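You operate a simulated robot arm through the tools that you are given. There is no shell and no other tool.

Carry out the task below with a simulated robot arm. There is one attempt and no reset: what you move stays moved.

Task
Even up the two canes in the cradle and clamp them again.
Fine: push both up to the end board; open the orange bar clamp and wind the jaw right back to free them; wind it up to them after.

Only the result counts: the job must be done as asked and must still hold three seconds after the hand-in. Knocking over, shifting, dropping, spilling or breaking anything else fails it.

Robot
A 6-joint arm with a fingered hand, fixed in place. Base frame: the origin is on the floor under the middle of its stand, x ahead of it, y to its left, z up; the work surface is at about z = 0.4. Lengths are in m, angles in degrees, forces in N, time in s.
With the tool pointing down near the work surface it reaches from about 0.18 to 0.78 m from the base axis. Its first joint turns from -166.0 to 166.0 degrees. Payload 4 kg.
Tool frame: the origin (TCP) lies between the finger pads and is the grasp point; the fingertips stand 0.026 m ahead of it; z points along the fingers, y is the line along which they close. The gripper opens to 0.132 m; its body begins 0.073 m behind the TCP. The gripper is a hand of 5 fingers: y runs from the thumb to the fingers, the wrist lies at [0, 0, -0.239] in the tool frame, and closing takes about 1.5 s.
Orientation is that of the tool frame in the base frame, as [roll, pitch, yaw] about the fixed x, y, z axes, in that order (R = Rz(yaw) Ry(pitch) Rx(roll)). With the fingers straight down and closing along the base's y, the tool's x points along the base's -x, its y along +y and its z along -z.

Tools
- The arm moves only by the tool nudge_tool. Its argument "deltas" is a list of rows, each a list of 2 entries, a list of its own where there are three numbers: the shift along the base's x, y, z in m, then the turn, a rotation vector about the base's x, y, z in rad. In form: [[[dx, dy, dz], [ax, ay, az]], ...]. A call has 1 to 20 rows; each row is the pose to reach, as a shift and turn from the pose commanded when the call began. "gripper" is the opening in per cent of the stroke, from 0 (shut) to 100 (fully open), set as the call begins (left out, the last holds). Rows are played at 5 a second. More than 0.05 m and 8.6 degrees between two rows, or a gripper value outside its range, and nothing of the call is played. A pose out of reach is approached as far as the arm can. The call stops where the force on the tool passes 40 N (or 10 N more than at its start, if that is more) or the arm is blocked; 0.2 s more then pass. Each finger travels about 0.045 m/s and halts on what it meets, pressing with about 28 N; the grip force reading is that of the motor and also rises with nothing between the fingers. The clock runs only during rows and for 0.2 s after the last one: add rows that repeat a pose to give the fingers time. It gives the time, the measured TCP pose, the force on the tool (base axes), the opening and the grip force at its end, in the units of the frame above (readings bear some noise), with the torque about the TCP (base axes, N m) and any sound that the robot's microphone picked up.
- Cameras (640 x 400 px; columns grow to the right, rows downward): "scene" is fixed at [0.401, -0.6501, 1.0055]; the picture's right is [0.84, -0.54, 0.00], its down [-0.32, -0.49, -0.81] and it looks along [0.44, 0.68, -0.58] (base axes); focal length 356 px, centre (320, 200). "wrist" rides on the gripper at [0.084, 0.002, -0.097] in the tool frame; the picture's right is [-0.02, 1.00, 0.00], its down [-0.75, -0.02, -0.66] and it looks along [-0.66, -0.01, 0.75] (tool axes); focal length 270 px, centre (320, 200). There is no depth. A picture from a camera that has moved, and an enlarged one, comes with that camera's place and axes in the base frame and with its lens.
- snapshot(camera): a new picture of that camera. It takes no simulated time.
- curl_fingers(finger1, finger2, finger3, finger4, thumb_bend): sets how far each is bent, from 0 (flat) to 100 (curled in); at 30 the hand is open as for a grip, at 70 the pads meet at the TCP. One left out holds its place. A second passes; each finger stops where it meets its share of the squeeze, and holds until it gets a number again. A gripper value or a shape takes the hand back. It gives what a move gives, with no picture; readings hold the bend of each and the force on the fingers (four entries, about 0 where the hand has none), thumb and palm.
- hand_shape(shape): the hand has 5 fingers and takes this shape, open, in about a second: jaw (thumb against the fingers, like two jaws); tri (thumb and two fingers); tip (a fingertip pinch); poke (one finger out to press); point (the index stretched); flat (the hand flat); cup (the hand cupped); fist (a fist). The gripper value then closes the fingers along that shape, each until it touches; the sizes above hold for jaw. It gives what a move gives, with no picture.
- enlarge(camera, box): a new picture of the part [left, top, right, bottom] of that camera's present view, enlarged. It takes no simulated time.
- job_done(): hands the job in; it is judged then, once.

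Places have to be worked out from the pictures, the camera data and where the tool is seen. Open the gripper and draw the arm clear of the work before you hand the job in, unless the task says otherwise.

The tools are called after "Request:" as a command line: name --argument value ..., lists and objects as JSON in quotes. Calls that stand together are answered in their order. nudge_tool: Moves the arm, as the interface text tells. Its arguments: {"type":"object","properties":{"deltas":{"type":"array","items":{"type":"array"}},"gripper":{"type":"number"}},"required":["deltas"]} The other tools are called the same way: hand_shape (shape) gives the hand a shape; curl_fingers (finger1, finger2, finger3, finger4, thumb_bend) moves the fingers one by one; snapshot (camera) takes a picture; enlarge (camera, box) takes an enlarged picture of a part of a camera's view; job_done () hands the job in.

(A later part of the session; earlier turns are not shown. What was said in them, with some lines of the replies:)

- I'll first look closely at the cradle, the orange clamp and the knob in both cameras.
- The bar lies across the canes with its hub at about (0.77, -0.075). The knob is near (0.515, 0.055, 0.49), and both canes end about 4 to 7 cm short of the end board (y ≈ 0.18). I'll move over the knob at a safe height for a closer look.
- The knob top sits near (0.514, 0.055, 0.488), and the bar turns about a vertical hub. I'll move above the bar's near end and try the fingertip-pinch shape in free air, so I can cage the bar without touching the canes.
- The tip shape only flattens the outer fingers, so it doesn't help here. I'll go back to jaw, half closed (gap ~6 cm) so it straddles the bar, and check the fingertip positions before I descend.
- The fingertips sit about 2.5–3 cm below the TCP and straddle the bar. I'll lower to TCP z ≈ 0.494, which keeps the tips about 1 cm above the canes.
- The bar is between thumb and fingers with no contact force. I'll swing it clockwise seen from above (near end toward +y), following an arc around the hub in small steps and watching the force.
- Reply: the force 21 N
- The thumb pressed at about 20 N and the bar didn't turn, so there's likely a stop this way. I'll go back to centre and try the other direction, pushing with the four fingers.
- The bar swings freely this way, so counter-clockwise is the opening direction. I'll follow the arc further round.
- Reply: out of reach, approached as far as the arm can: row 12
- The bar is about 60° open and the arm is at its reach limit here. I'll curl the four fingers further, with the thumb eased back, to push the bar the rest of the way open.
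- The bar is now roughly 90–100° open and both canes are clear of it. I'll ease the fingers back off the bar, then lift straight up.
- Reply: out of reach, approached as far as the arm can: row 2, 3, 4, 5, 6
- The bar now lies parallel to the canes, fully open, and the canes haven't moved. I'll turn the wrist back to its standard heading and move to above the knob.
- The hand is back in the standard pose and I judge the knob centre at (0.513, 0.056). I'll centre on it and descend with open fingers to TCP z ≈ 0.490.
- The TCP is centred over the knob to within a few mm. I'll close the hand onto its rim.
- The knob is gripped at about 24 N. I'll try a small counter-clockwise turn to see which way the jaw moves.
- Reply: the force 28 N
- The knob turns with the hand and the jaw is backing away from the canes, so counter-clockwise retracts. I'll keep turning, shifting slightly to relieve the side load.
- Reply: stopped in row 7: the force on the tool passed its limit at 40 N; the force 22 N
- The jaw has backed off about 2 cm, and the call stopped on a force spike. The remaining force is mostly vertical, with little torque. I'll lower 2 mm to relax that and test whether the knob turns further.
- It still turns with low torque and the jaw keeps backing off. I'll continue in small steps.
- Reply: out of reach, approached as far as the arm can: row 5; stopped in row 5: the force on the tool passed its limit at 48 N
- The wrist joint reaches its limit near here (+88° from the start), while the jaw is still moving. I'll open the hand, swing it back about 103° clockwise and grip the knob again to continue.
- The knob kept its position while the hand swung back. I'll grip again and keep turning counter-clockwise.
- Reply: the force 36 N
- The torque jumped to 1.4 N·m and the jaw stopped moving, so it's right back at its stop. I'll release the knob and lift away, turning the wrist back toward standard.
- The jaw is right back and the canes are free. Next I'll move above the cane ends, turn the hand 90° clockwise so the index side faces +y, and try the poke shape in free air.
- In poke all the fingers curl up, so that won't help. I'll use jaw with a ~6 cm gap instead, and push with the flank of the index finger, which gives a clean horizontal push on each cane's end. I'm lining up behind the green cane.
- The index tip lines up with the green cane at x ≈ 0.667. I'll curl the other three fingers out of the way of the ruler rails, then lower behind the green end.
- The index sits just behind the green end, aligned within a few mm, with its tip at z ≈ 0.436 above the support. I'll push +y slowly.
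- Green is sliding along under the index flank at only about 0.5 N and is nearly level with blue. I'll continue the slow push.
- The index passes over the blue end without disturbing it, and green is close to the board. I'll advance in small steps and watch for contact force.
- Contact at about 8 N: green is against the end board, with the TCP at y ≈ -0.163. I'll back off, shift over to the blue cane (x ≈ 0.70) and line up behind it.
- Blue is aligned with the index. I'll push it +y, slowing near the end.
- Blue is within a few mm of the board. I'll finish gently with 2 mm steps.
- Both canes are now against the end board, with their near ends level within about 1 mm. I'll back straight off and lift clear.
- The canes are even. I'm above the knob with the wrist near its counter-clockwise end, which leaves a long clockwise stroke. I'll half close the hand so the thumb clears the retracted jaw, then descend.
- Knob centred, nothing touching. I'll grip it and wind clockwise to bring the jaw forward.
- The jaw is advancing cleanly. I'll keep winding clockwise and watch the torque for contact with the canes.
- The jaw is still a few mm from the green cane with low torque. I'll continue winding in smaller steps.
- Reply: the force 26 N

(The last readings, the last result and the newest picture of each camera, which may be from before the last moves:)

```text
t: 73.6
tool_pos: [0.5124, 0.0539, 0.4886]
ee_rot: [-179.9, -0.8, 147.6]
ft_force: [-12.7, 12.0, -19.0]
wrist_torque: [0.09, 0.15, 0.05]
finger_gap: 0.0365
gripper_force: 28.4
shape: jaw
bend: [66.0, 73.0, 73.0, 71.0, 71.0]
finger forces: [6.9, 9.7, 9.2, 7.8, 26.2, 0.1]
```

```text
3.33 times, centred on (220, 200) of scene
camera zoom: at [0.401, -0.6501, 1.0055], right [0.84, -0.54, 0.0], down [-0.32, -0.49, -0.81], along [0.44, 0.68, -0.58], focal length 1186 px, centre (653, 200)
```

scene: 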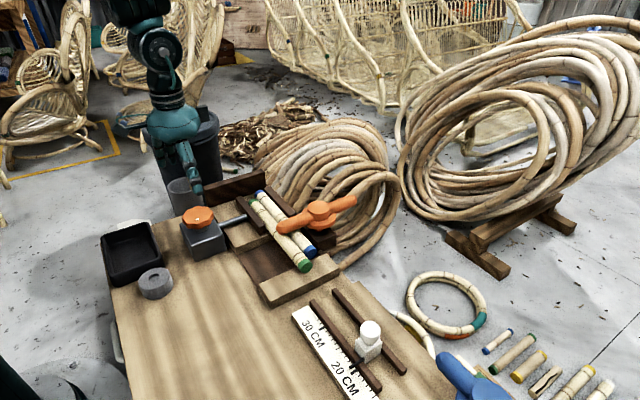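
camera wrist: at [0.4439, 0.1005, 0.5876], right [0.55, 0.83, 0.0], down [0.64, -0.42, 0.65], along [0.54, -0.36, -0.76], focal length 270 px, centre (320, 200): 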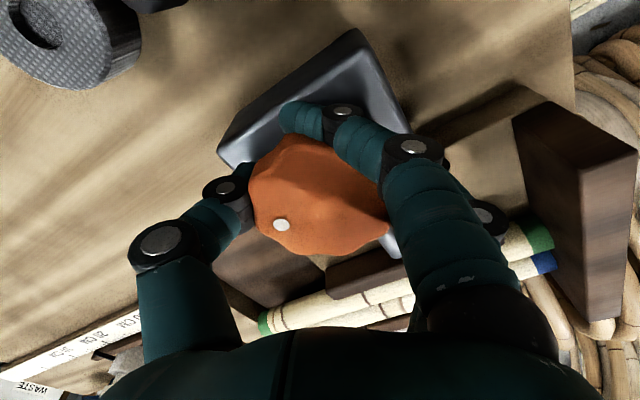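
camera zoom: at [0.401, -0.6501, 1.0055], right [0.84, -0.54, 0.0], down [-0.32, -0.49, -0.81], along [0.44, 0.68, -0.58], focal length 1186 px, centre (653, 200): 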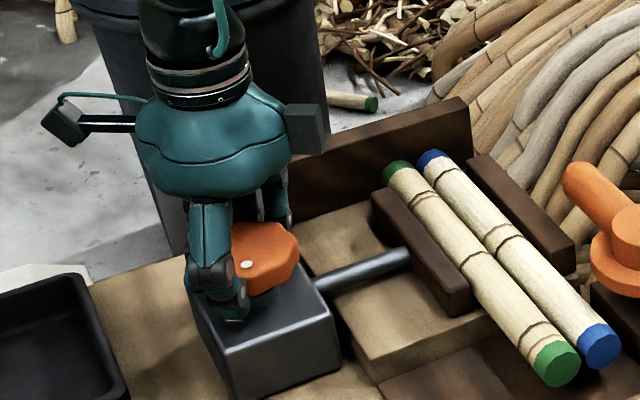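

The jaw is just reaching the green cane. I'll wind a little more to take up the slack and feel for clamping torque.

Request:
nudge_tool --deltas '[[[-0.0005, 0.0005, 0], [0, 0, -0.04]], [[-0.0005, 0.0005, 0], [0, 0, -0.08]], [[-0.0005, 0.0005, 0], [0, 0, -0.12]], [[-0.0005, 0.0005, 0], [0, 0, -0.16]], [[-0.0005, 0.0005, 0], [0, 0, -0.2]], [[-0.0005, 0.0005, 0], [0, 0, -0.2]]]'

Request:
snapshot --camera "wrist"

Request:
enlarge --camera "scene" --box '[180, 160, 320, 260]'

```text
t: 75.0
tool_pos: [0.5128, 0.0543, 0.4894]
ee_rot: [-179.7, -0.7, 136.2]
ft_force: [-9.1, 13.6, -17.6]
wrist_torque: [0.11, 0.14, 0.48]
finger_gap: 0.0367
gripper_force: 28.3
shape: jaw
bend: [66.0, 73.0, 73.0, 70.0, 71.0]
finger forces: [8.4, 9.0, 9.0, 8.0, 25.4, 0.0]
```

```text
taken
camera wrist: at [0.4541, 0.1136, 0.5874], right [0.71, 0.71, 0.0], down [0.54, -0.54, 0.65], along [0.46, -0.46, -0.76], focal length 270 px, centre (320, 200)
```

wrist: 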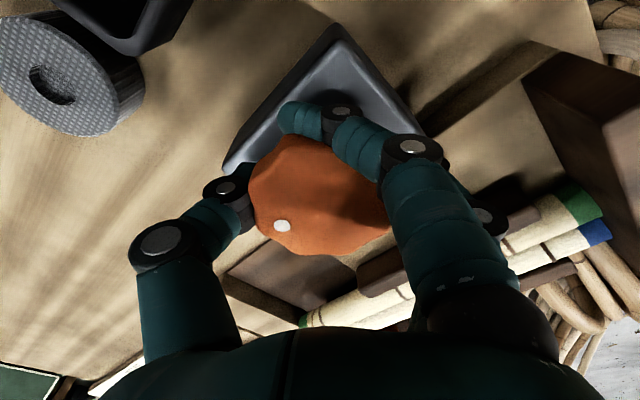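

```text
4.00 times, centred on (250, 210) of scene
camera zoom: at [0.401, -0.6501, 1.0055], right [0.84, -0.54, 0.0], down [-0.32, -0.49, -0.81], along [0.44, 0.68, -0.58], focal length 1423 px, centre (600, 160)
```

zoom: 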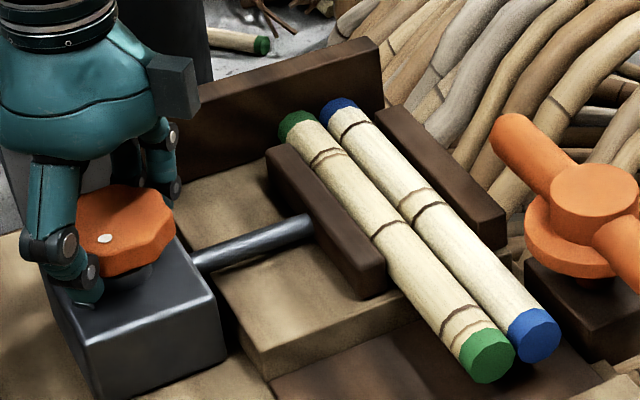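

Torque is up to 0.48 N·m, so the jaw has met the canes. I'll wind a bit further to tighten it firmly.

Request:
nudge_tool --deltas '[[[0, 0, 0], [0, 0, -0.04]], [[0, 0, 0], [0, 0, -0.08]], [[0, 0, 0], [0, 0, -0.12]], [[0, 0, 0], [0, 0, -0.12]]]'

Request:
enlarge --camera "scene" --box '[180, 160, 320, 260]'

Request:
snapshot --camera "wrist"

```text
t: 76.0
tool_pos: [0.5138, 0.054, 0.4886]
ee_rot: [-179.7, -0.7, 129.3]
ft_force: [-14.4, 13.4, -20.9]
wrist_torque: [-0.2, 0.09, 1.57]
finger_gap: 0.0362
gripper_force: 28.0
shape: jaw
bend: [66.0, 73.0, 73.0, 70.0, 71.0]
finger forces: [23.4, 8.1, 10.0, 8.0, 27.0, 0.0]
```

```text
4.00 times, centred on (250, 210) of scene
camera zoom: at [0.401, -0.6501, 1.0055], right [0.84, -0.54, 0.0], down [-0.32, -0.49, -0.81], along [0.44, 0.68, -0.58], focal length 1423 px, centre (600, 160)
```

zoom: 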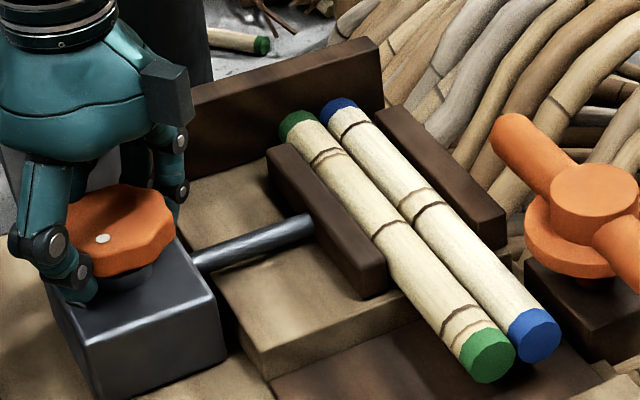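

```text
taken
camera wrist: at [0.4619, 0.1202, 0.5873], right [0.79, 0.62, -0.01], down [0.47, -0.6, 0.65], along [0.4, -0.51, -0.76], focal length 270 px, centre (320, 200)
```

wrist: 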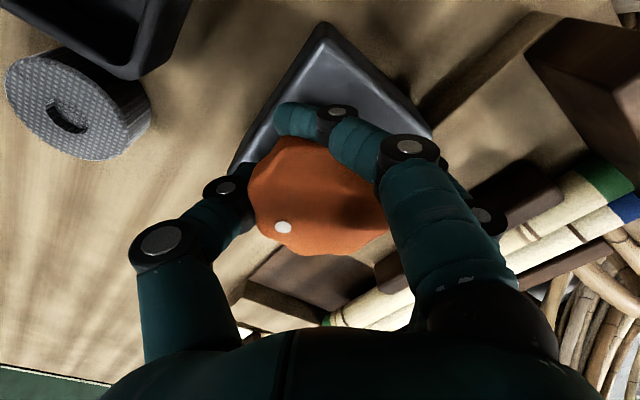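

Torque reached 1.57 N·m with the jaw no longer moving, so the canes are clamped tight. I'll open the hand in place and lift off without turning the knob.

Request:
nudge_tool --deltas '[[[0, 0, 0], [0, 0, 0]], [[0, 0, 0], [0, 0, 0]], [[0, 0, 0], [0, 0, 0]], [[0, 0, 0], [0, 0, 0]], [[0, 0, 0], [0, 0, 0]], [[0, 0, 0], [0, 0, 0]], [[0, 0, 0.0], [0, 0, 0]], [[0, 0, 0.03], [0, 0, 0]], [[0, 0, 0.07], [0, 0, 0]], [[0, 0, 0.11], [0, 0, 0]], [[0, 0, 0.14], [0, 0, 0]], [[0, 0, 0.14], [0, 0, 0]]]' --gripper 100

Request:
enlarge --camera "scene" --box '[180, 160, 320, 260]'

Request:
snapshot --camera "wrist"

```text
t: 78.6
tool_pos: [0.5141, 0.0561, 0.6313]
ee_rot: [-179.7, -0.8, 129.3]
ft_force: [0.5, 0.0, 0.4]
wrist_torque: [0.02, -0.02, 0.03]
finger_gap: 0.132
gripper_force: 0.1
shape: jaw
bend: [30.0, 30.0, 30.0, 30.0, 30.0]
finger forces: [0.0, 0.0, 0.1, 0.0, 0.0, 0.1]
```

```text
4.00 times, centred on (250, 210) of scene
camera zoom: at [0.401, -0.6501, 1.0055], right [0.84, -0.54, 0.0], down [-0.32, -0.49, -0.81], along [0.44, 0.68, -0.58], focal length 1423 px, centre (600, 160)
```

zoom: 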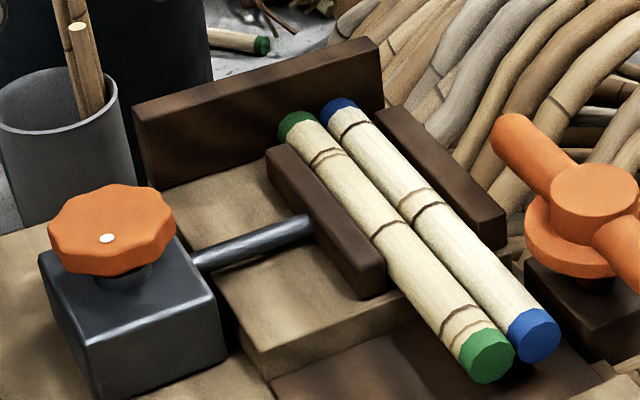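

```text
taken
camera wrist: at [0.4627, 0.1218, 0.728], right [0.79, 0.62, 0.0], down [0.47, -0.6, 0.65], along [0.4, -0.51, -0.76], focal length 270 px, centre (320, 200)
```

wrist: 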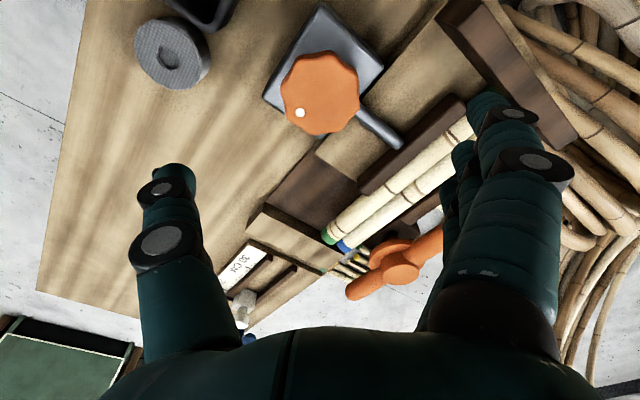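

The jaw stays tight on the canes and they remain even at the board. Now I'll close the bar: I'll move with the hand turned so the four fingers can come down on the far (+x) side of the bar's -y arm.

Request:
nudge_tool --deltas '[[[0.025, -0.027, 0], [0, 0, -0.09]], [[0.05, -0.054, 0], [0, 0, -0.18]], [[0.075, -0.081, 0], [0, 0, -0.27]], [[0.1, -0.108, 0], [0, 0, -0.36]], [[0.125, -0.135, 0], [0, 0, -0.45]], [[0.15, -0.162, 0], [0, 0, -0.54]], [[0.175, -0.189, 0], [0, 0, -0.63]], [[0.2, -0.221, 0], [0, 0, -0.686]], [[0.206, -0.223, 0], [0, 0, -0.686]], [[0.206, -0.223, 0], [0, 0, -0.686]]]'

Request:
snapshot --camera "wrist"

Request:
enlarge --camera "scene" --box '[200, 100, 440, 260]'

```text
t: 80.8
tool_pos: [0.7207, -0.1695, 0.6297]
ee_rot: [-179.8, -0.7, 90.0]
ft_force: [0.1, 0.6, -0.3]
wrist_torque: [-0.01, 0.01, -0.03]
finger_gap: 0.1318
gripper_force: 0.0
shape: jaw
bend: [30.0, 30.0, 30.0, 30.0, 30.0]
finger forces: [0.0, 0.0, 0.0, 0.1, 0.1, 0.0]
```

```text
taken
camera wrist: at [0.7223, -0.0865, 0.7277], right [1.0, -0.02, 0.0], down [-0.01, -0.76, 0.65], along [-0.02, -0.65, -0.76], focal length 270 px, centre (320, 200)
```

wrist: 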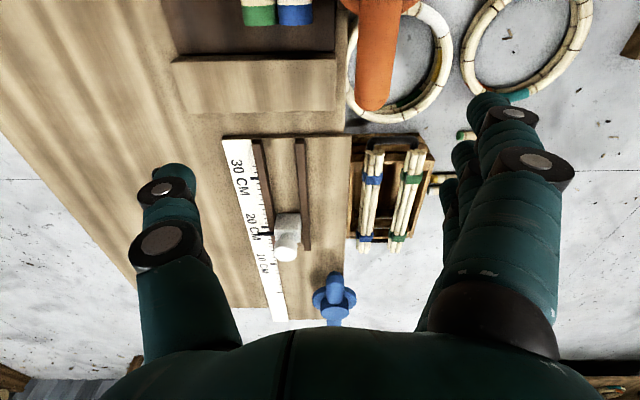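

```text
2.50 times, centred on (320, 180) of scene
camera zoom: at [0.401, -0.6501, 1.0055], right [0.84, -0.54, 0.0], down [-0.32, -0.49, -0.81], along [0.44, 0.68, -0.58], focal length 889 px, centre (320, 250)
```

zoom: 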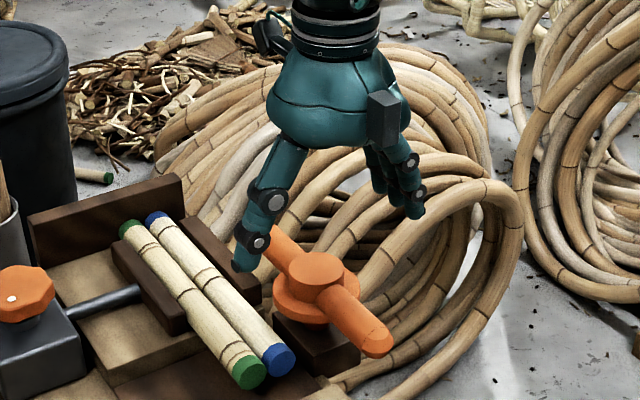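

The bar's -y arm is at x ≈ 0.767 with its tip at y ≈ -0.185. I'll shift 8 mm further out so the fingers clear its far side, and descend around it.

Request:
nudge_tool --deltas '[[[0.009, 0.003, -0.03], [0, 0, 0]], [[0.009, 0.003, -0.06], [0, 0, 0]], [[0.009, 0.003, -0.09], [0, 0, 0]], [[0.009, 0.003, -0.11], [0, 0, 0]], [[0.009, 0.003, -0.125], [0, 0, 0]], [[0.009, 0.003, -0.135], [0, 0, 0]], [[0.009, 0.003, -0.135], [0, 0, 0]]]'

Request:
snapshot --camera "wrist"

Request:
enlarge --camera "scene" --box '[220, 140, 420, 280]'

```text
t: 82.4
tool_pos: [0.7296, -0.1653, 0.494]
ee_rot: [-179.8, -0.7, 89.9]
ft_force: [0.9, -0.7, -1.8]
wrist_torque: [0.0, -0.02, 0.0]
finger_gap: 0.1317
gripper_force: 0.0
shape: jaw
bend: [30.0, 30.0, 30.0, 30.0, 30.0]
finger forces: [0.0, 0.1, 0.1, 0.0, 0.1, 0.0]
```

```text
taken
camera wrist: at [0.7312, -0.0825, 0.5924], right [1.0, -0.02, 0.0], down [-0.01, -0.76, 0.65], along [-0.02, -0.65, -0.76], focal length 270 px, centre (320, 200)
```

wrist: 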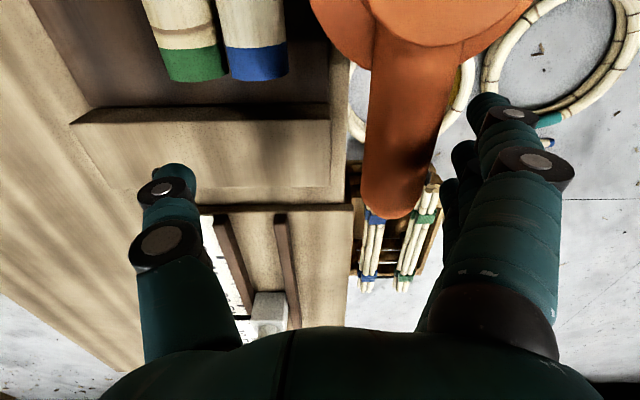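

```text
2.86 times, centred on (320, 210) of scene
camera zoom: at [0.401, -0.6501, 1.0055], right [0.84, -0.54, 0.0], down [-0.32, -0.49, -0.81], along [0.44, 0.68, -0.58], focal length 1016 px, centre (320, 171)
```

zoom: 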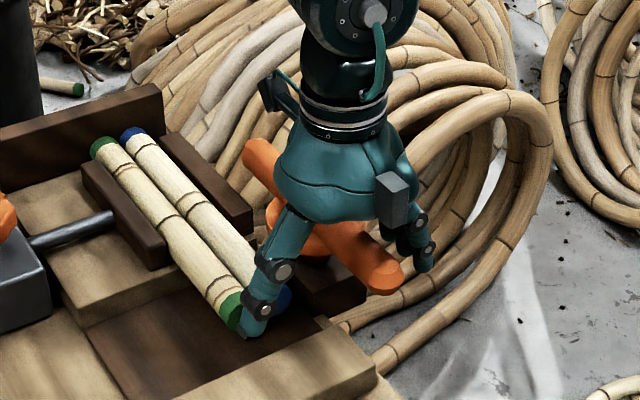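

The fingers are behind the bar's far side with no contact. I'll swing clockwise about the hub, dragging this arm back toward the canes in small steps.

Request:
nudge_tool --deltas '[[[-0.0062, 0.0028, 0], [0, 0, -0.0698]], [[-0.0123, 0.006, 0], [0, 0, -0.1396]], [[-0.0181, 0.0097, 0], [0, 0, -0.2094]], [[-0.0237, 0.0137, 0], [0, 0, -0.2793]], [[-0.0289, 0.0181, 0], [0, 0, -0.3491]], [[-0.0338, 0.0229, 0], [0, 0, -0.4189]], [[-0.0384, 0.0281, 0], [0, 0, -0.4887]], [[-0.0426, 0.0334, 0], [0, 0, -0.5585]]]'

Request:
snapshot --camera "wrist"

Request:
enlarge --camera "scene" --box '[220, 140, 420, 280]'

```text
t: 84.2
tool_pos: [0.6865, -0.1323, 0.4964]
ee_rot: [-179.9, -0.6, 58.0]
ft_force: [0.9, -0.8, 0.6]
wrist_torque: [-0.03, 0.01, 0.0]
finger_gap: 0.1321
gripper_force: 0.1
shape: jaw
bend: [30.0, 30.0, 29.0, 30.0, 30.0]
finger forces: [0.0, 0.1, 0.7, 0.0, 0.0, 0.1]
```

```text
taken
camera wrist: at [0.7321, -0.0628, 0.5929], right [0.84, -0.55, 0.0], down [-0.42, -0.64, 0.65], along [-0.36, -0.54, -0.76], focal length 270 px, centre (320, 200)
```

wrist: 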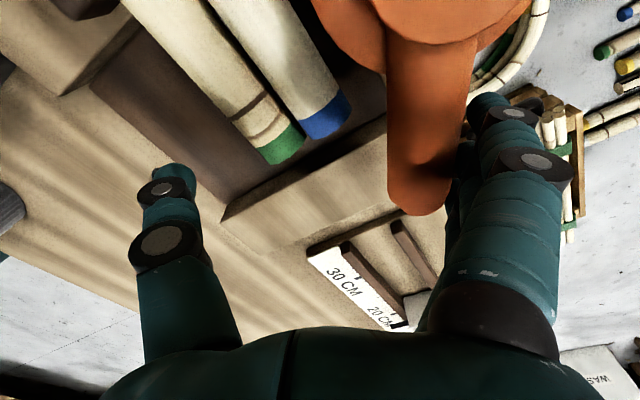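

```text
2.86 times, centred on (320, 210) of scene
camera zoom: at [0.401, -0.6501, 1.0055], right [0.84, -0.54, 0.0], down [-0.32, -0.49, -0.81], along [0.44, 0.68, -0.58], focal length 1016 px, centre (320, 171)
```

zoom: 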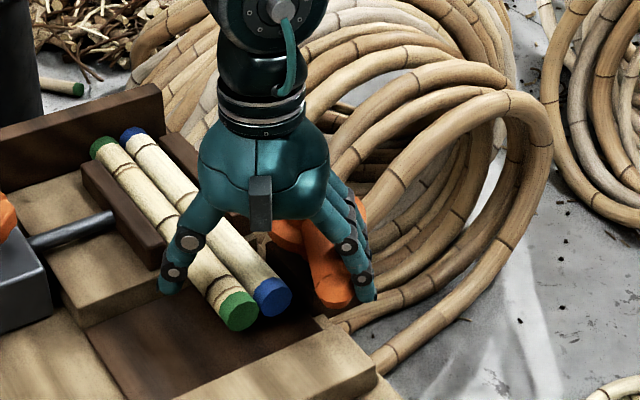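

The bar is following at under 1 N. I'll swing another 20°, stopping before the thumb gets near the jaw.

Request:
nudge_tool --deltas '[[[-0.0038, 0.0057, 0], [0, 0, -0.0698]], [[-0.0072, 0.0117, 0], [0, 0, -0.1396]], [[-0.0102, 0.0178, 0], [0, 0, -0.2094]], [[-0.0128, 0.0242, 0], [0, 0, -0.2793]], [[-0.0149, 0.0308, 0], [0, 0, -0.3491]], [[-0.0149, 0.0308, 0], [0, 0, -0.3491]]]'

Request:
snapshot --camera "wrist"

Request:
enlarge --camera "scene" --box '[220, 140, 420, 280]'

```text
t: 85.6
tool_pos: [0.6708, -0.1014, 0.495]
ee_rot: [-179.7, -0.6, 37.9]
ft_force: [0.0, -0.8, 0.0]
wrist_torque: [0.02, -0.02, 0.0]
finger_gap: 0.1322
gripper_force: 0.1
shape: jaw
bend: [30.0, 30.0, 29.0, 30.0, 30.0]
finger forces: [0.0, 0.0, 0.2, 0.1, 0.0, 0.0]
```

```text
taken
camera wrist: at [0.737, -0.0521, 0.5931], right [0.6, -0.8, 0.0], down [-0.61, -0.46, 0.65], along [-0.52, -0.39, -0.76], focal length 270 px, centre (320, 200)
```

wrist: 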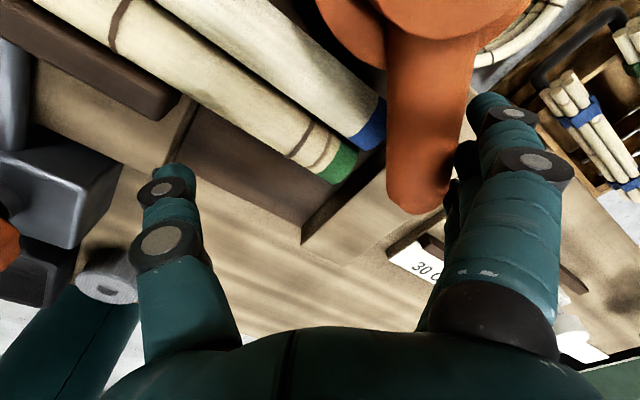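

```text
2.86 times, centred on (320, 210) of scene
camera zoom: at [0.401, -0.6501, 1.0055], right [0.84, -0.54, 0.0], down [-0.32, -0.49, -0.81], along [0.44, 0.68, -0.58], focal length 1016 px, centre (320, 171)
```

zoom: 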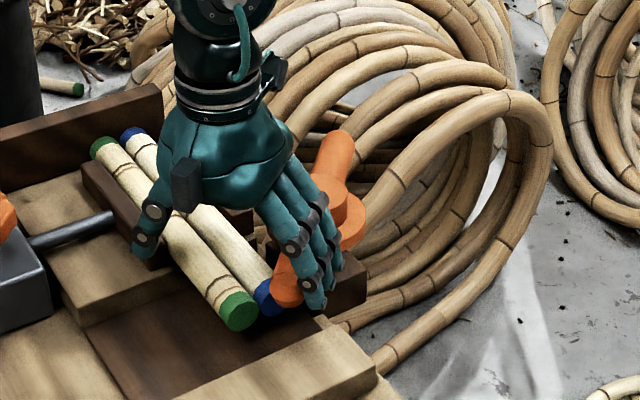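

The bar is about halfway back. I'll lift off, turn so the index flank faces +y again, and set down on the bar's -y side to push it home over the canes.

Request:
nudge_tool --deltas '[[[0, 0, 0.03], [0, 0, 0]], [[0, 0, 0.07], [0, 0, 0]], [[0, 0, 0.11], [0, 0, 0]], [[-0.004, -0.025, 0.11], [0, 0, 0.13]], [[-0.008, -0.05, 0.11], [0, 0, 0.26]], [[-0.012, -0.075, 0.11], [0, 0, 0.39]], [[-0.016, -0.1, 0.11], [0, 0, 0.52]], [[-0.02, -0.115, 0.11], [0, 0, 0.65]], [[-0.023, -0.13, 0.11], [0, 0, 0.78]], [[-0.023, -0.132, 0.11], [0, 0, 0.907]], [[-0.023, -0.132, 0.11], [0, 0, 0.907]]]'

Request:
nudge_tool --deltas '[[[0, 0, 0], [0, 0, 0]], [[0, 0, 0], [0, 0, 0]], [[0, 0, 0], [0, 0, 0]], [[0, 0, 0], [0, 0, 0]], [[0, 0, 0], [0, 0, 0]], [[0, 0, 0], [0, 0, 0]]]' --gripper 48

Request:
snapshot --camera "wrist"

Request:
enlarge --camera "scene" --box '[200, 140, 400, 280]'

```text
t: 88.0
tool_pos: [0.6473, -0.2344, 0.6055]
ee_rot: [-179.7, -0.7, 90.0]
ft_force: [-0.3, 0.0, 0.8]
wrist_torque: [0.0, 0.03, 0.01]
finger_gap: 0.1319
gripper_force: 0.1
shape: jaw
bend: [30.0, 30.0, 30.0, 30.0, 30.0]
finger forces: [0.1, 0.1, 0.0, 0.1, 0.1, 0.0]
```

```text
t: 89.4
tool_pos: [0.6478, -0.2337, 0.6046]
ee_rot: [-179.8, -0.7, 89.9]
ft_force: [-0.1, 0.3, -0.8]
wrist_torque: [-0.01, 0.01, 0.01]
finger_gap: 0.0644
gripper_force: 0.1
shape: jaw
bend: [73.0, 73.0, 73.0, 73.0, 70.0]
finger forces: [0.1, 0.0, 0.1, 0.0, 0.0, 0.0]
```

```text
taken
camera wrist: at [0.6496, -0.1508, 0.7027], right [1.0, -0.02, 0.0], down [-0.01, -0.76, 0.65], along [-0.02, -0.65, -0.76], focal length 270 px, centre (320, 200)
```

wrist: 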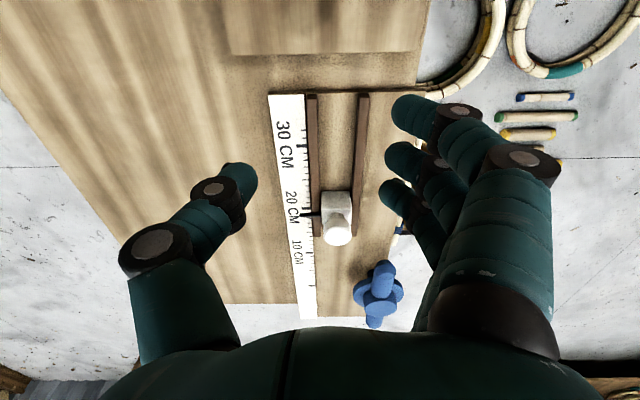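

```text
2.86 times, centred on (300, 210) of scene
camera zoom: at [0.401, -0.6501, 1.0055], right [0.84, -0.54, 0.0], down [-0.32, -0.49, -0.81], along [0.44, 0.68, -0.58], focal length 1016 px, centre (377, 171)
```

zoom: 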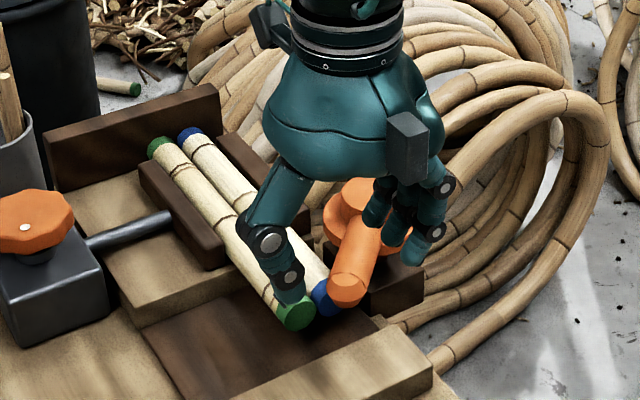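

The bar tip is at about (0.695, -0.153), and the index will land at (0.69, -0.20), clear of it. I'll descend there.

Request:
nudge_tool --deltas '[[[0, 0, -0.03], [0, 0, 0]], [[0, 0, -0.06], [0, 0, 0]], [[0, 0, -0.085], [0, 0, 0]], [[0, 0, -0.1], [0, 0, 0]], [[0, 0, -0.11], [0, 0, 0]], [[0, 0, -0.11], [0, 0, 0]]]'

Request:
snapshot --camera "wrist"

Request:
enlarge --camera "scene" --box '[220, 160, 400, 290]'

```text
t: 90.8
tool_pos: [0.6492, -0.2343, 0.496]
ee_rot: [-179.8, -0.7, 89.9]
ft_force: [0.6, -0.2, -1.0]
wrist_torque: [0.01, 0.02, 0.01]
finger_gap: 0.0644
gripper_force: 0.0
shape: jaw
bend: [73.0, 73.0, 73.0, 73.0, 70.0]
finger forces: [0.1, 0.0, 0.1, 0.0, 0.0, 0.0]
```

```text
taken
camera wrist: at [0.6499, -0.1501, 0.5937], right [1.0, -0.02, 0.0], down [-0.01, -0.76, 0.65], along [-0.02, -0.65, -0.76], focal length 270 px, centre (320, 200)
```

wrist: 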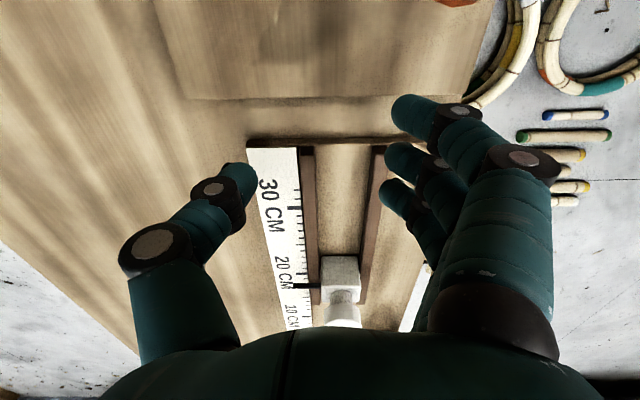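

```text
3.08 times, centred on (310, 225) of scene
camera zoom: at [0.401, -0.6501, 1.0055], right [0.84, -0.54, 0.0], down [-0.32, -0.49, -0.81], along [0.44, 0.68, -0.58], focal length 1094 px, centre (351, 123)
```

zoom: 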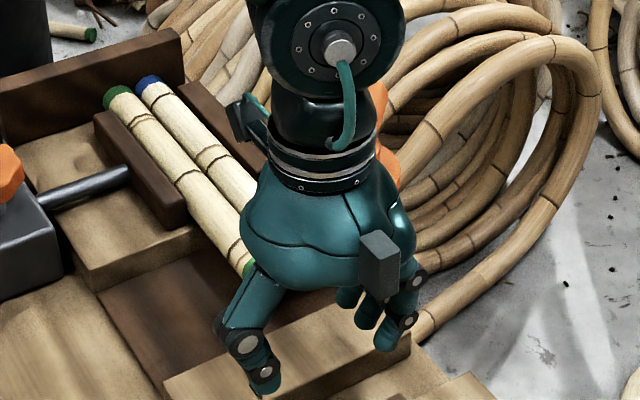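

I'll shift the index to x ≈ 0.71 so it can't slip past the bar tip, then push +y, sliding outward along the bar as it swings home.

Request:
nudge_tool --deltas '[[[0.01, 0, 0], [0, 0, 0]], [[0.019, 0, 0], [0, 0, 0]], [[0.019, 0.012, 0], [0, 0, 0]], [[0.019, 0.024, 0], [0, 0, 0]], [[0.019, 0.032, 0], [0, 0, 0]], [[0.018, 0.04, 0], [0, 0, 0]], [[0.016, 0.048, 0], [0, 0, 0]], [[0.014, 0.056, 0], [0, 0, 0]], [[0.012, 0.064, 0], [0, 0, 0]], [[0.01, 0.072, 0], [0, 0, 0]], [[0.01, 0.072, 0], [0, 0, 0]]]'

Request:
snapshot --camera "wrist"

Request:
enlarge --camera "scene" --box '[220, 160, 400, 290]'

```text
t: 93.2
tool_pos: [0.6583, -0.1621, 0.4946]
ee_rot: [-179.7, -0.7, 89.9]
ft_force: [0.4, 0.5, 0.0]
wrist_torque: [0.03, 0.01, -0.01]
finger_gap: 0.0644
gripper_force: 0.1
shape: jaw
bend: [73.0, 73.0, 73.0, 73.0, 70.0]
finger forces: [0.0, 0.1, 0.0, 0.0, 0.0, 0.0]
```

```text
taken
camera wrist: at [0.6606, -0.0786, 0.5926], right [1.0, -0.02, 0.0], down [-0.01, -0.76, 0.65], along [-0.02, -0.65, -0.76], focal length 270 px, centre (320, 200)
```

wrist: 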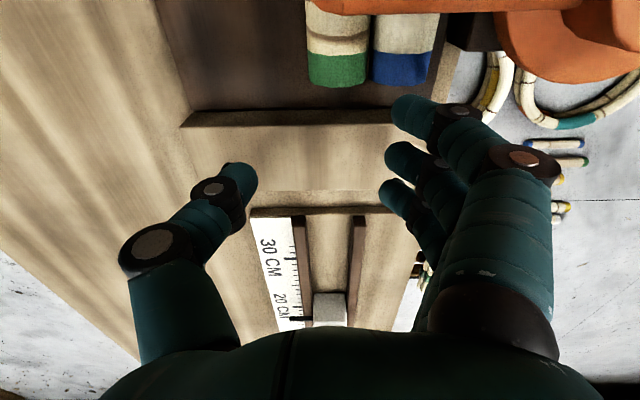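

```text
3.08 times, centred on (310, 225) of scene
camera zoom: at [0.401, -0.6501, 1.0055], right [0.84, -0.54, 0.0], down [-0.32, -0.49, -0.81], along [0.44, 0.68, -0.58], focal length 1094 px, centre (351, 123)
```

zoom: 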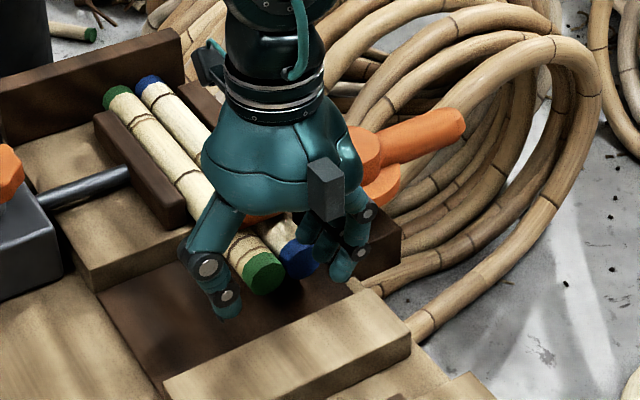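

The bar swung ahead on its own and looks nearly closed. I'll keep advancing gently to press it home against its stop.

Request:
nudge_tool --deltas '[[[-0.002, 0.007, 0], [0, 0, 0]], [[-0.004, 0.014, 0], [0, 0, 0]], [[-0.005, 0.019, 0], [0, 0, 0]], [[-0.005, 0.023, 0], [0, 0, 0]], [[-0.005, 0.023, 0], [0, 0, 0]]]'

Request:
snapshot --camera "wrist"

Request:
enlarge --camera "scene" --box '[220, 160, 400, 290]'

```text
t: 94.4
tool_pos: [0.6535, -0.1383, 0.4949]
ee_rot: [-179.8, -0.7, 89.9]
ft_force: [0.9, -0.3, 0.1]
wrist_torque: [-0.02, -0.03, 0.04]
finger_gap: 0.0642
gripper_force: 0.1
shape: jaw
bend: [73.0, 73.0, 73.0, 73.0, 70.0]
finger forces: [0.0, 0.0, 0.0, 0.1, 0.0, 0.1]
```

```text
taken
camera wrist: at [0.6549, -0.0546, 0.5923], right [1.0, -0.02, 0.0], down [-0.01, -0.76, 0.65], along [-0.02, -0.65, -0.76], focal length 270 px, centre (320, 200)
```

wrist: 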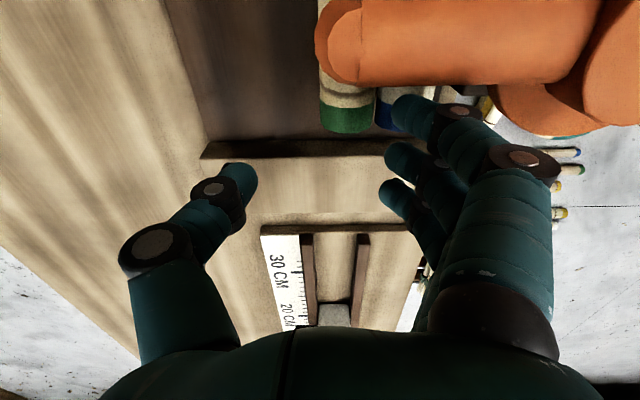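

```text
3.08 times, centred on (310, 225) of scene
camera zoom: at [0.401, -0.6501, 1.0055], right [0.84, -0.54, 0.0], down [-0.32, -0.49, -0.81], along [0.44, 0.68, -0.58], focal length 1094 px, centre (351, 123)
```

zoom: 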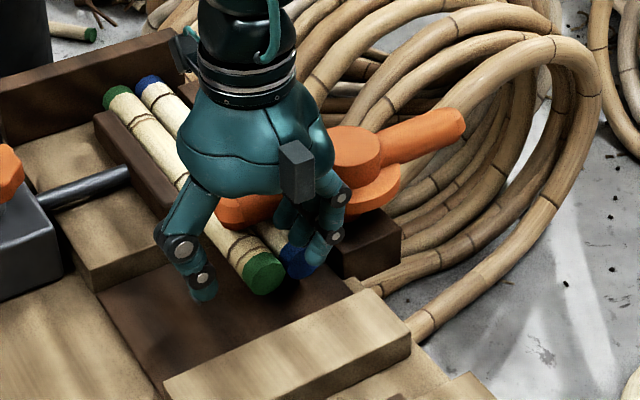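

The bar now lies across both canes along x. I'll press a few mm more to confirm it is against its closed stop.

Request:
nudge_tool --deltas '[[[0, 0.002, 0], [0, 0, 0]], [[0, 0.004, 0], [0, 0, 0]], [[0, 0.006, 0], [0, 0, 0]], [[0, 0.008, 0], [0, 0, 0]], [[0, 0.008, 0], [0, 0, 0]]]'

Request:
snapshot --camera "wrist"

```text
t: 95.6
tool_pos: [0.6537, -0.1309, 0.4942]
ee_rot: [-179.9, -0.7, 90.0]
ft_force: [0.2, -6.2, -0.6]
wrist_torque: [-0.13, 0.02, -0.3]
finger_gap: 0.0641
gripper_force: 0.0
shape: jaw
bend: [73.0, 73.0, 73.0, 73.0, 70.0]
finger forces: [6.8, 0.1, 0.0, 0.0, 0.1, 0.0]
```

```text
taken
camera wrist: at [0.6554, -0.0477, 0.5921], right [1.0, -0.02, 0.0], down [-0.01, -0.76, 0.65], along [-0.02, -0.65, -0.76], focal length 270 px, centre (320, 200)
```

wrist: 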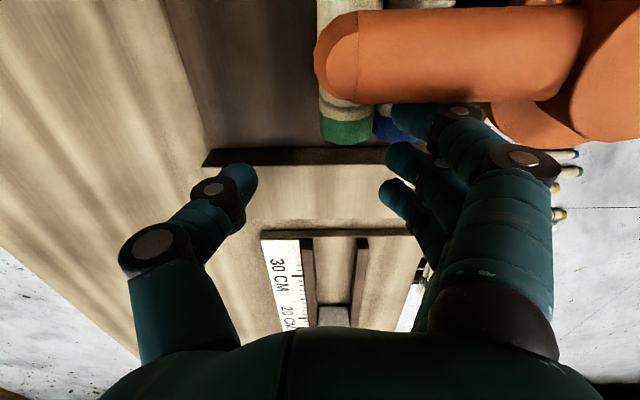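

Contact at about 6 N with the bar square across the canes. I'll take one more small push to make sure it's seated.

Request:
nudge_tool --deltas '[[[0, 0.002, 0], [0, 0, 0]], [[0, 0.003, 0], [0, 0, 0]], [[0, 0.003, 0], [0, 0, 0]]]'

Request:
nudge_tool --deltas '[[[0, -0.008, 0], [0, 0, 0]], [[0, -0.025, 0], [0, 0, 0]], [[0, -0.045, 0.005], [0, 0, 0]], [[0, -0.06, 0.04], [0, 0, 0]], [[-0.01, -0.06, 0.08], [0, 0, 0]], [[-0.03, -0.06, 0.12], [0, 0, 0]], [[-0.06, -0.06, 0.16], [0, 0, 0]], [[-0.1, -0.06, 0.18], [0, 0, 0]], [[-0.14, -0.06, 0.2], [0, 0, 0]], [[-0.14, -0.06, 0.2], [0, 0, 0]]]'

Request:
enlarge --camera "scene" --box '[160, 150, 400, 310]'

Request:
snapshot --camera "scene"

```text
t: 96.4
tool_pos: [0.6536, -0.1296, 0.494]
ee_rot: [-179.7, -0.5, 89.7]
ft_force: [0.5, -26.2, -2.1]
wrist_torque: [-0.52, 0.09, -1.01]
finger_gap: 0.0639
gripper_force: 0.1
shape: jaw
bend: [73.0, 73.0, 73.0, 73.0, 70.0]
finger forces: [25.8, 0.0, 0.0, 0.1, 0.0, 0.1]
```

```text
t: 98.6
tool_pos: [0.5147, -0.1893, 0.6941]
ee_rot: [-179.9, -0.7, 89.9]
ft_force: [-0.2, -0.5, 0.2]
wrist_torque: [0.04, -0.01, 0.01]
finger_gap: 0.0644
gripper_force: 0.0
shape: jaw
bend: [73.0, 73.0, 73.0, 73.0, 70.0]
finger forces: [0.0, 0.0, 0.0, 0.1, 0.1, 0.1]
```

```text
2.50 times, centred on (280, 230) of scene
camera zoom: at [0.401, -0.6501, 1.0055], right [0.84, -0.54, 0.0], down [-0.32, -0.49, -0.81], along [0.44, 0.68, -0.58], focal length 889 px, centre (420, 125)
```

zoom: 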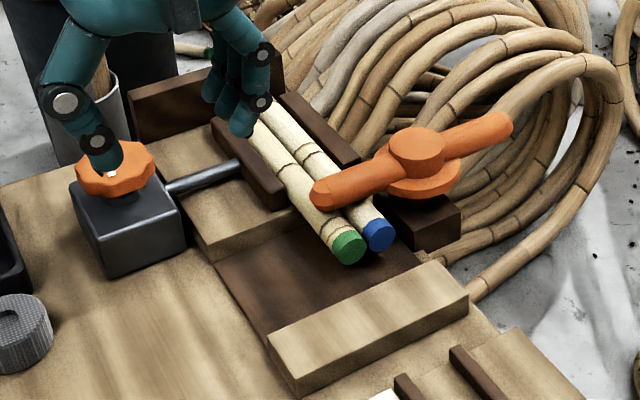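

```text
taken
```

scene: 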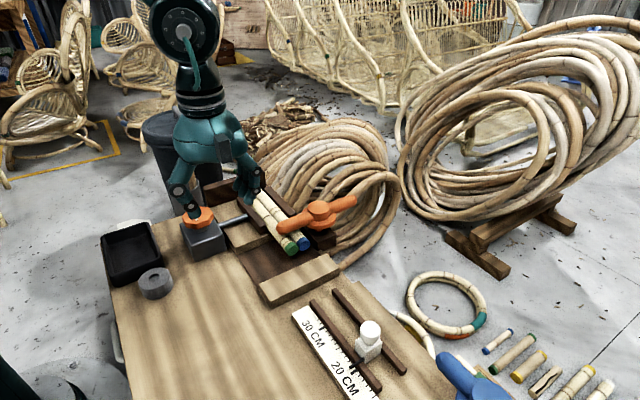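

The bar held at 26 N without moving, so it's seated on its closed stop. I'll draw the arm well clear, open the hand and inspect the whole cradle.

Request:
nudge_tool --deltas '[[[-0.01, -0.005, 0.01], [0, 0, 0.14]], [[-0.02, -0.01, 0.02], [0, 0, 0.28]], [[-0.03, -0.015, 0.03], [0, 0, 0.42]], [[-0.04, -0.02, 0.04], [0, 0, 0.56]], [[-0.05, -0.025, 0.05], [0, 0, 0.7]], [[-0.06, -0.03, 0.06], [0, 0, 0.84]], [[-0.07, -0.03, 0.07], [0, 0, 0.98]], [[-0.08, -0.03, 0.07], [0, 0, 1.12]], [[-0.08, -0.03, 0.07], [0, 0, 1.26]], [[-0.08, -0.03, 0.07], [0, 0, 1.4]], [[-0.08, -0.03, 0.07], [0, 0, 1.54]], [[-0.08, -0.03, 0.07], [0, 0, 1.571]], [[-0.08, -0.03, 0.07], [0, 0, 1.571]]]' --gripper 100

Request:
enlarge --camera "scene" --box '[160, 170, 280, 245]'

Request:
enlarge --camera "scene" --box '[160, 160, 400, 310]'

Request:
snapshot --camera "wrist"

```text
t: 101.4
tool_pos: [0.4337, -0.218, 0.7636]
ee_rot: [-179.8, -0.7, -180.0]
ft_force: [0.0, -0.4, -0.1]
wrist_torque: [-0.02, -0.01, 0.0]
finger_gap: 0.1318
gripper_force: 0.1
shape: jaw
bend: [30.0, 30.0, 30.0, 30.0, 30.0]
finger forces: [0.1, 0.0, 0.0, 0.0, 0.1, 0.0]
```

```text
5.33 times, centred on (220, 208) of scene
camera zoom: at [0.401, -0.6501, 1.0055], right [0.84, -0.54, 0.0], down [-0.32, -0.49, -0.81], along [0.44, 0.68, -0.58], focal length 1897 px, centre (853, 160)
```

zoom: 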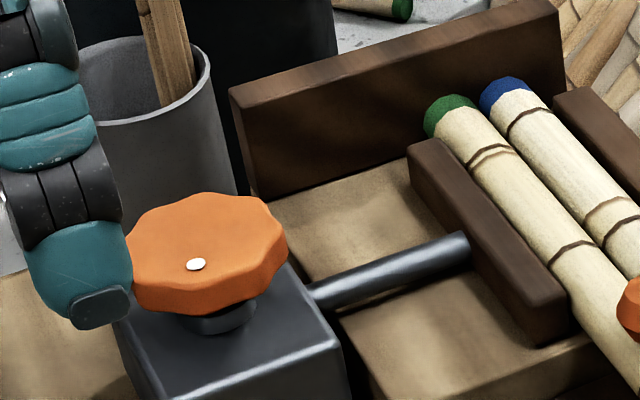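

```text
2.67 times, centred on (280, 235) of scene
camera zoom: at [0.401, -0.6501, 1.0055], right [0.84, -0.54, 0.0], down [-0.32, -0.49, -0.81], along [0.44, 0.68, -0.58], focal length 948 px, centre (427, 107)
```

zoom: 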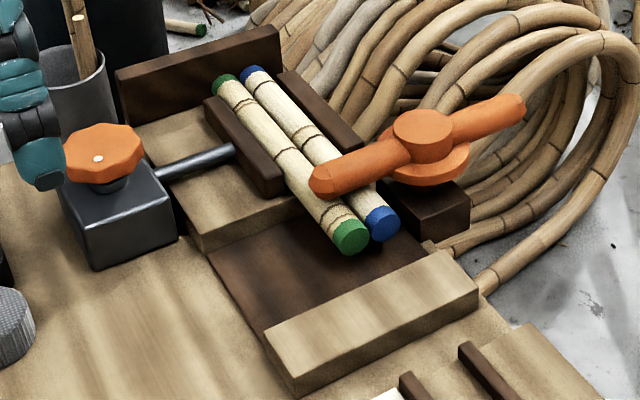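

```text
taken
camera wrist: at [0.3496, -0.2157, 0.8625], right [0.02, 1.0, 0.0], down [0.76, -0.01, 0.65], along [0.65, -0.02, -0.76], focal length 270 px, centre (320, 200)
```

wrist: 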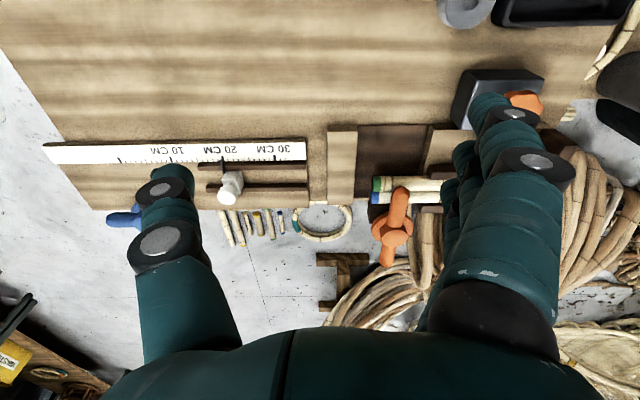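

Bar, knob and jaw look the same as when clamped at the start, and the near ends of the canes agree within about 1 mm. I'll take one close look at the far ends against the board and at the near ends.

Request:
enlarge --camera "scene" --box '[225, 170, 275, 205]'

Request:
enlarge --camera "scene" --box '[270, 215, 330, 260]'

Request:
enlarge --camera "scene" --box '[90, 200, 200, 320]'

```text
11.43 times, centred on (250, 188) of scene
camera zoom: at [0.401, -0.6501, 1.0055], right [0.84, -0.54, 0.0], down [-0.32, -0.49, -0.81], along [0.44, 0.68, -0.58], focal length 4065 px, centre (1120, 343)
```

zoom: 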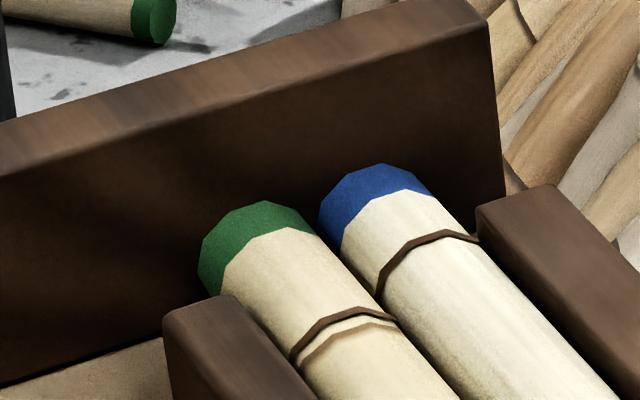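

```text
8.89 times, centred on (300, 238) of scene
camera zoom: at [0.401, -0.6501, 1.0055], right [0.84, -0.54, 0.0], down [-0.32, -0.49, -0.81], along [0.44, 0.68, -0.58], focal length 3162 px, centre (498, -133)
```

zoom: 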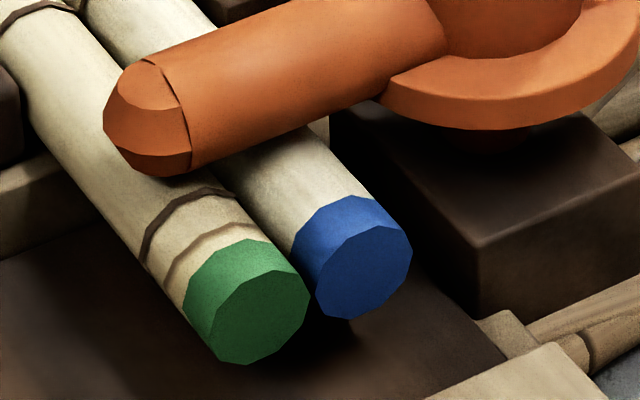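

```text
3.33 times, centred on (145, 260) of scene
camera zoom: at [0.401, -0.6501, 1.0055], right [0.84, -0.54, 0.0], down [-0.32, -0.49, -0.81], along [0.44, 0.68, -0.58], focal length 1186 px, centre (903, 0)
```

zoom: 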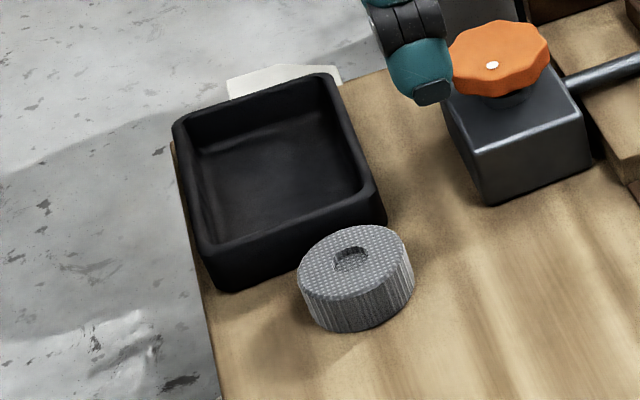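

Both far ends sit against the end board and the near ends are level. The jaw is tight, the bar is closed across both canes, nothing else has moved, and the arm is clear with the hand open. Handing in.

Request:
job_done

```text
The job is handed in.
```

The two canes are evened up against the end board and clamped again, and I've handed the job in.

- **Canes:** I pushed each one up until I felt it meet the board, at about 8–12 N. In the pictures their near ends are level to within about 2 mm.
- **Jaw:** I wound it right back to its stop before moving the canes. Afterwards I wound it up until it stopped moving, with about 1.6 N·m on the knob. It still looked tight after I let go.
- **Orange bar clamp:** I swung it open to free the canes, then closed it over both again. It held at about 26 N against its closed stop.

I saw nothing else on the bench shifted. The arm is clear of the work with the hand open.
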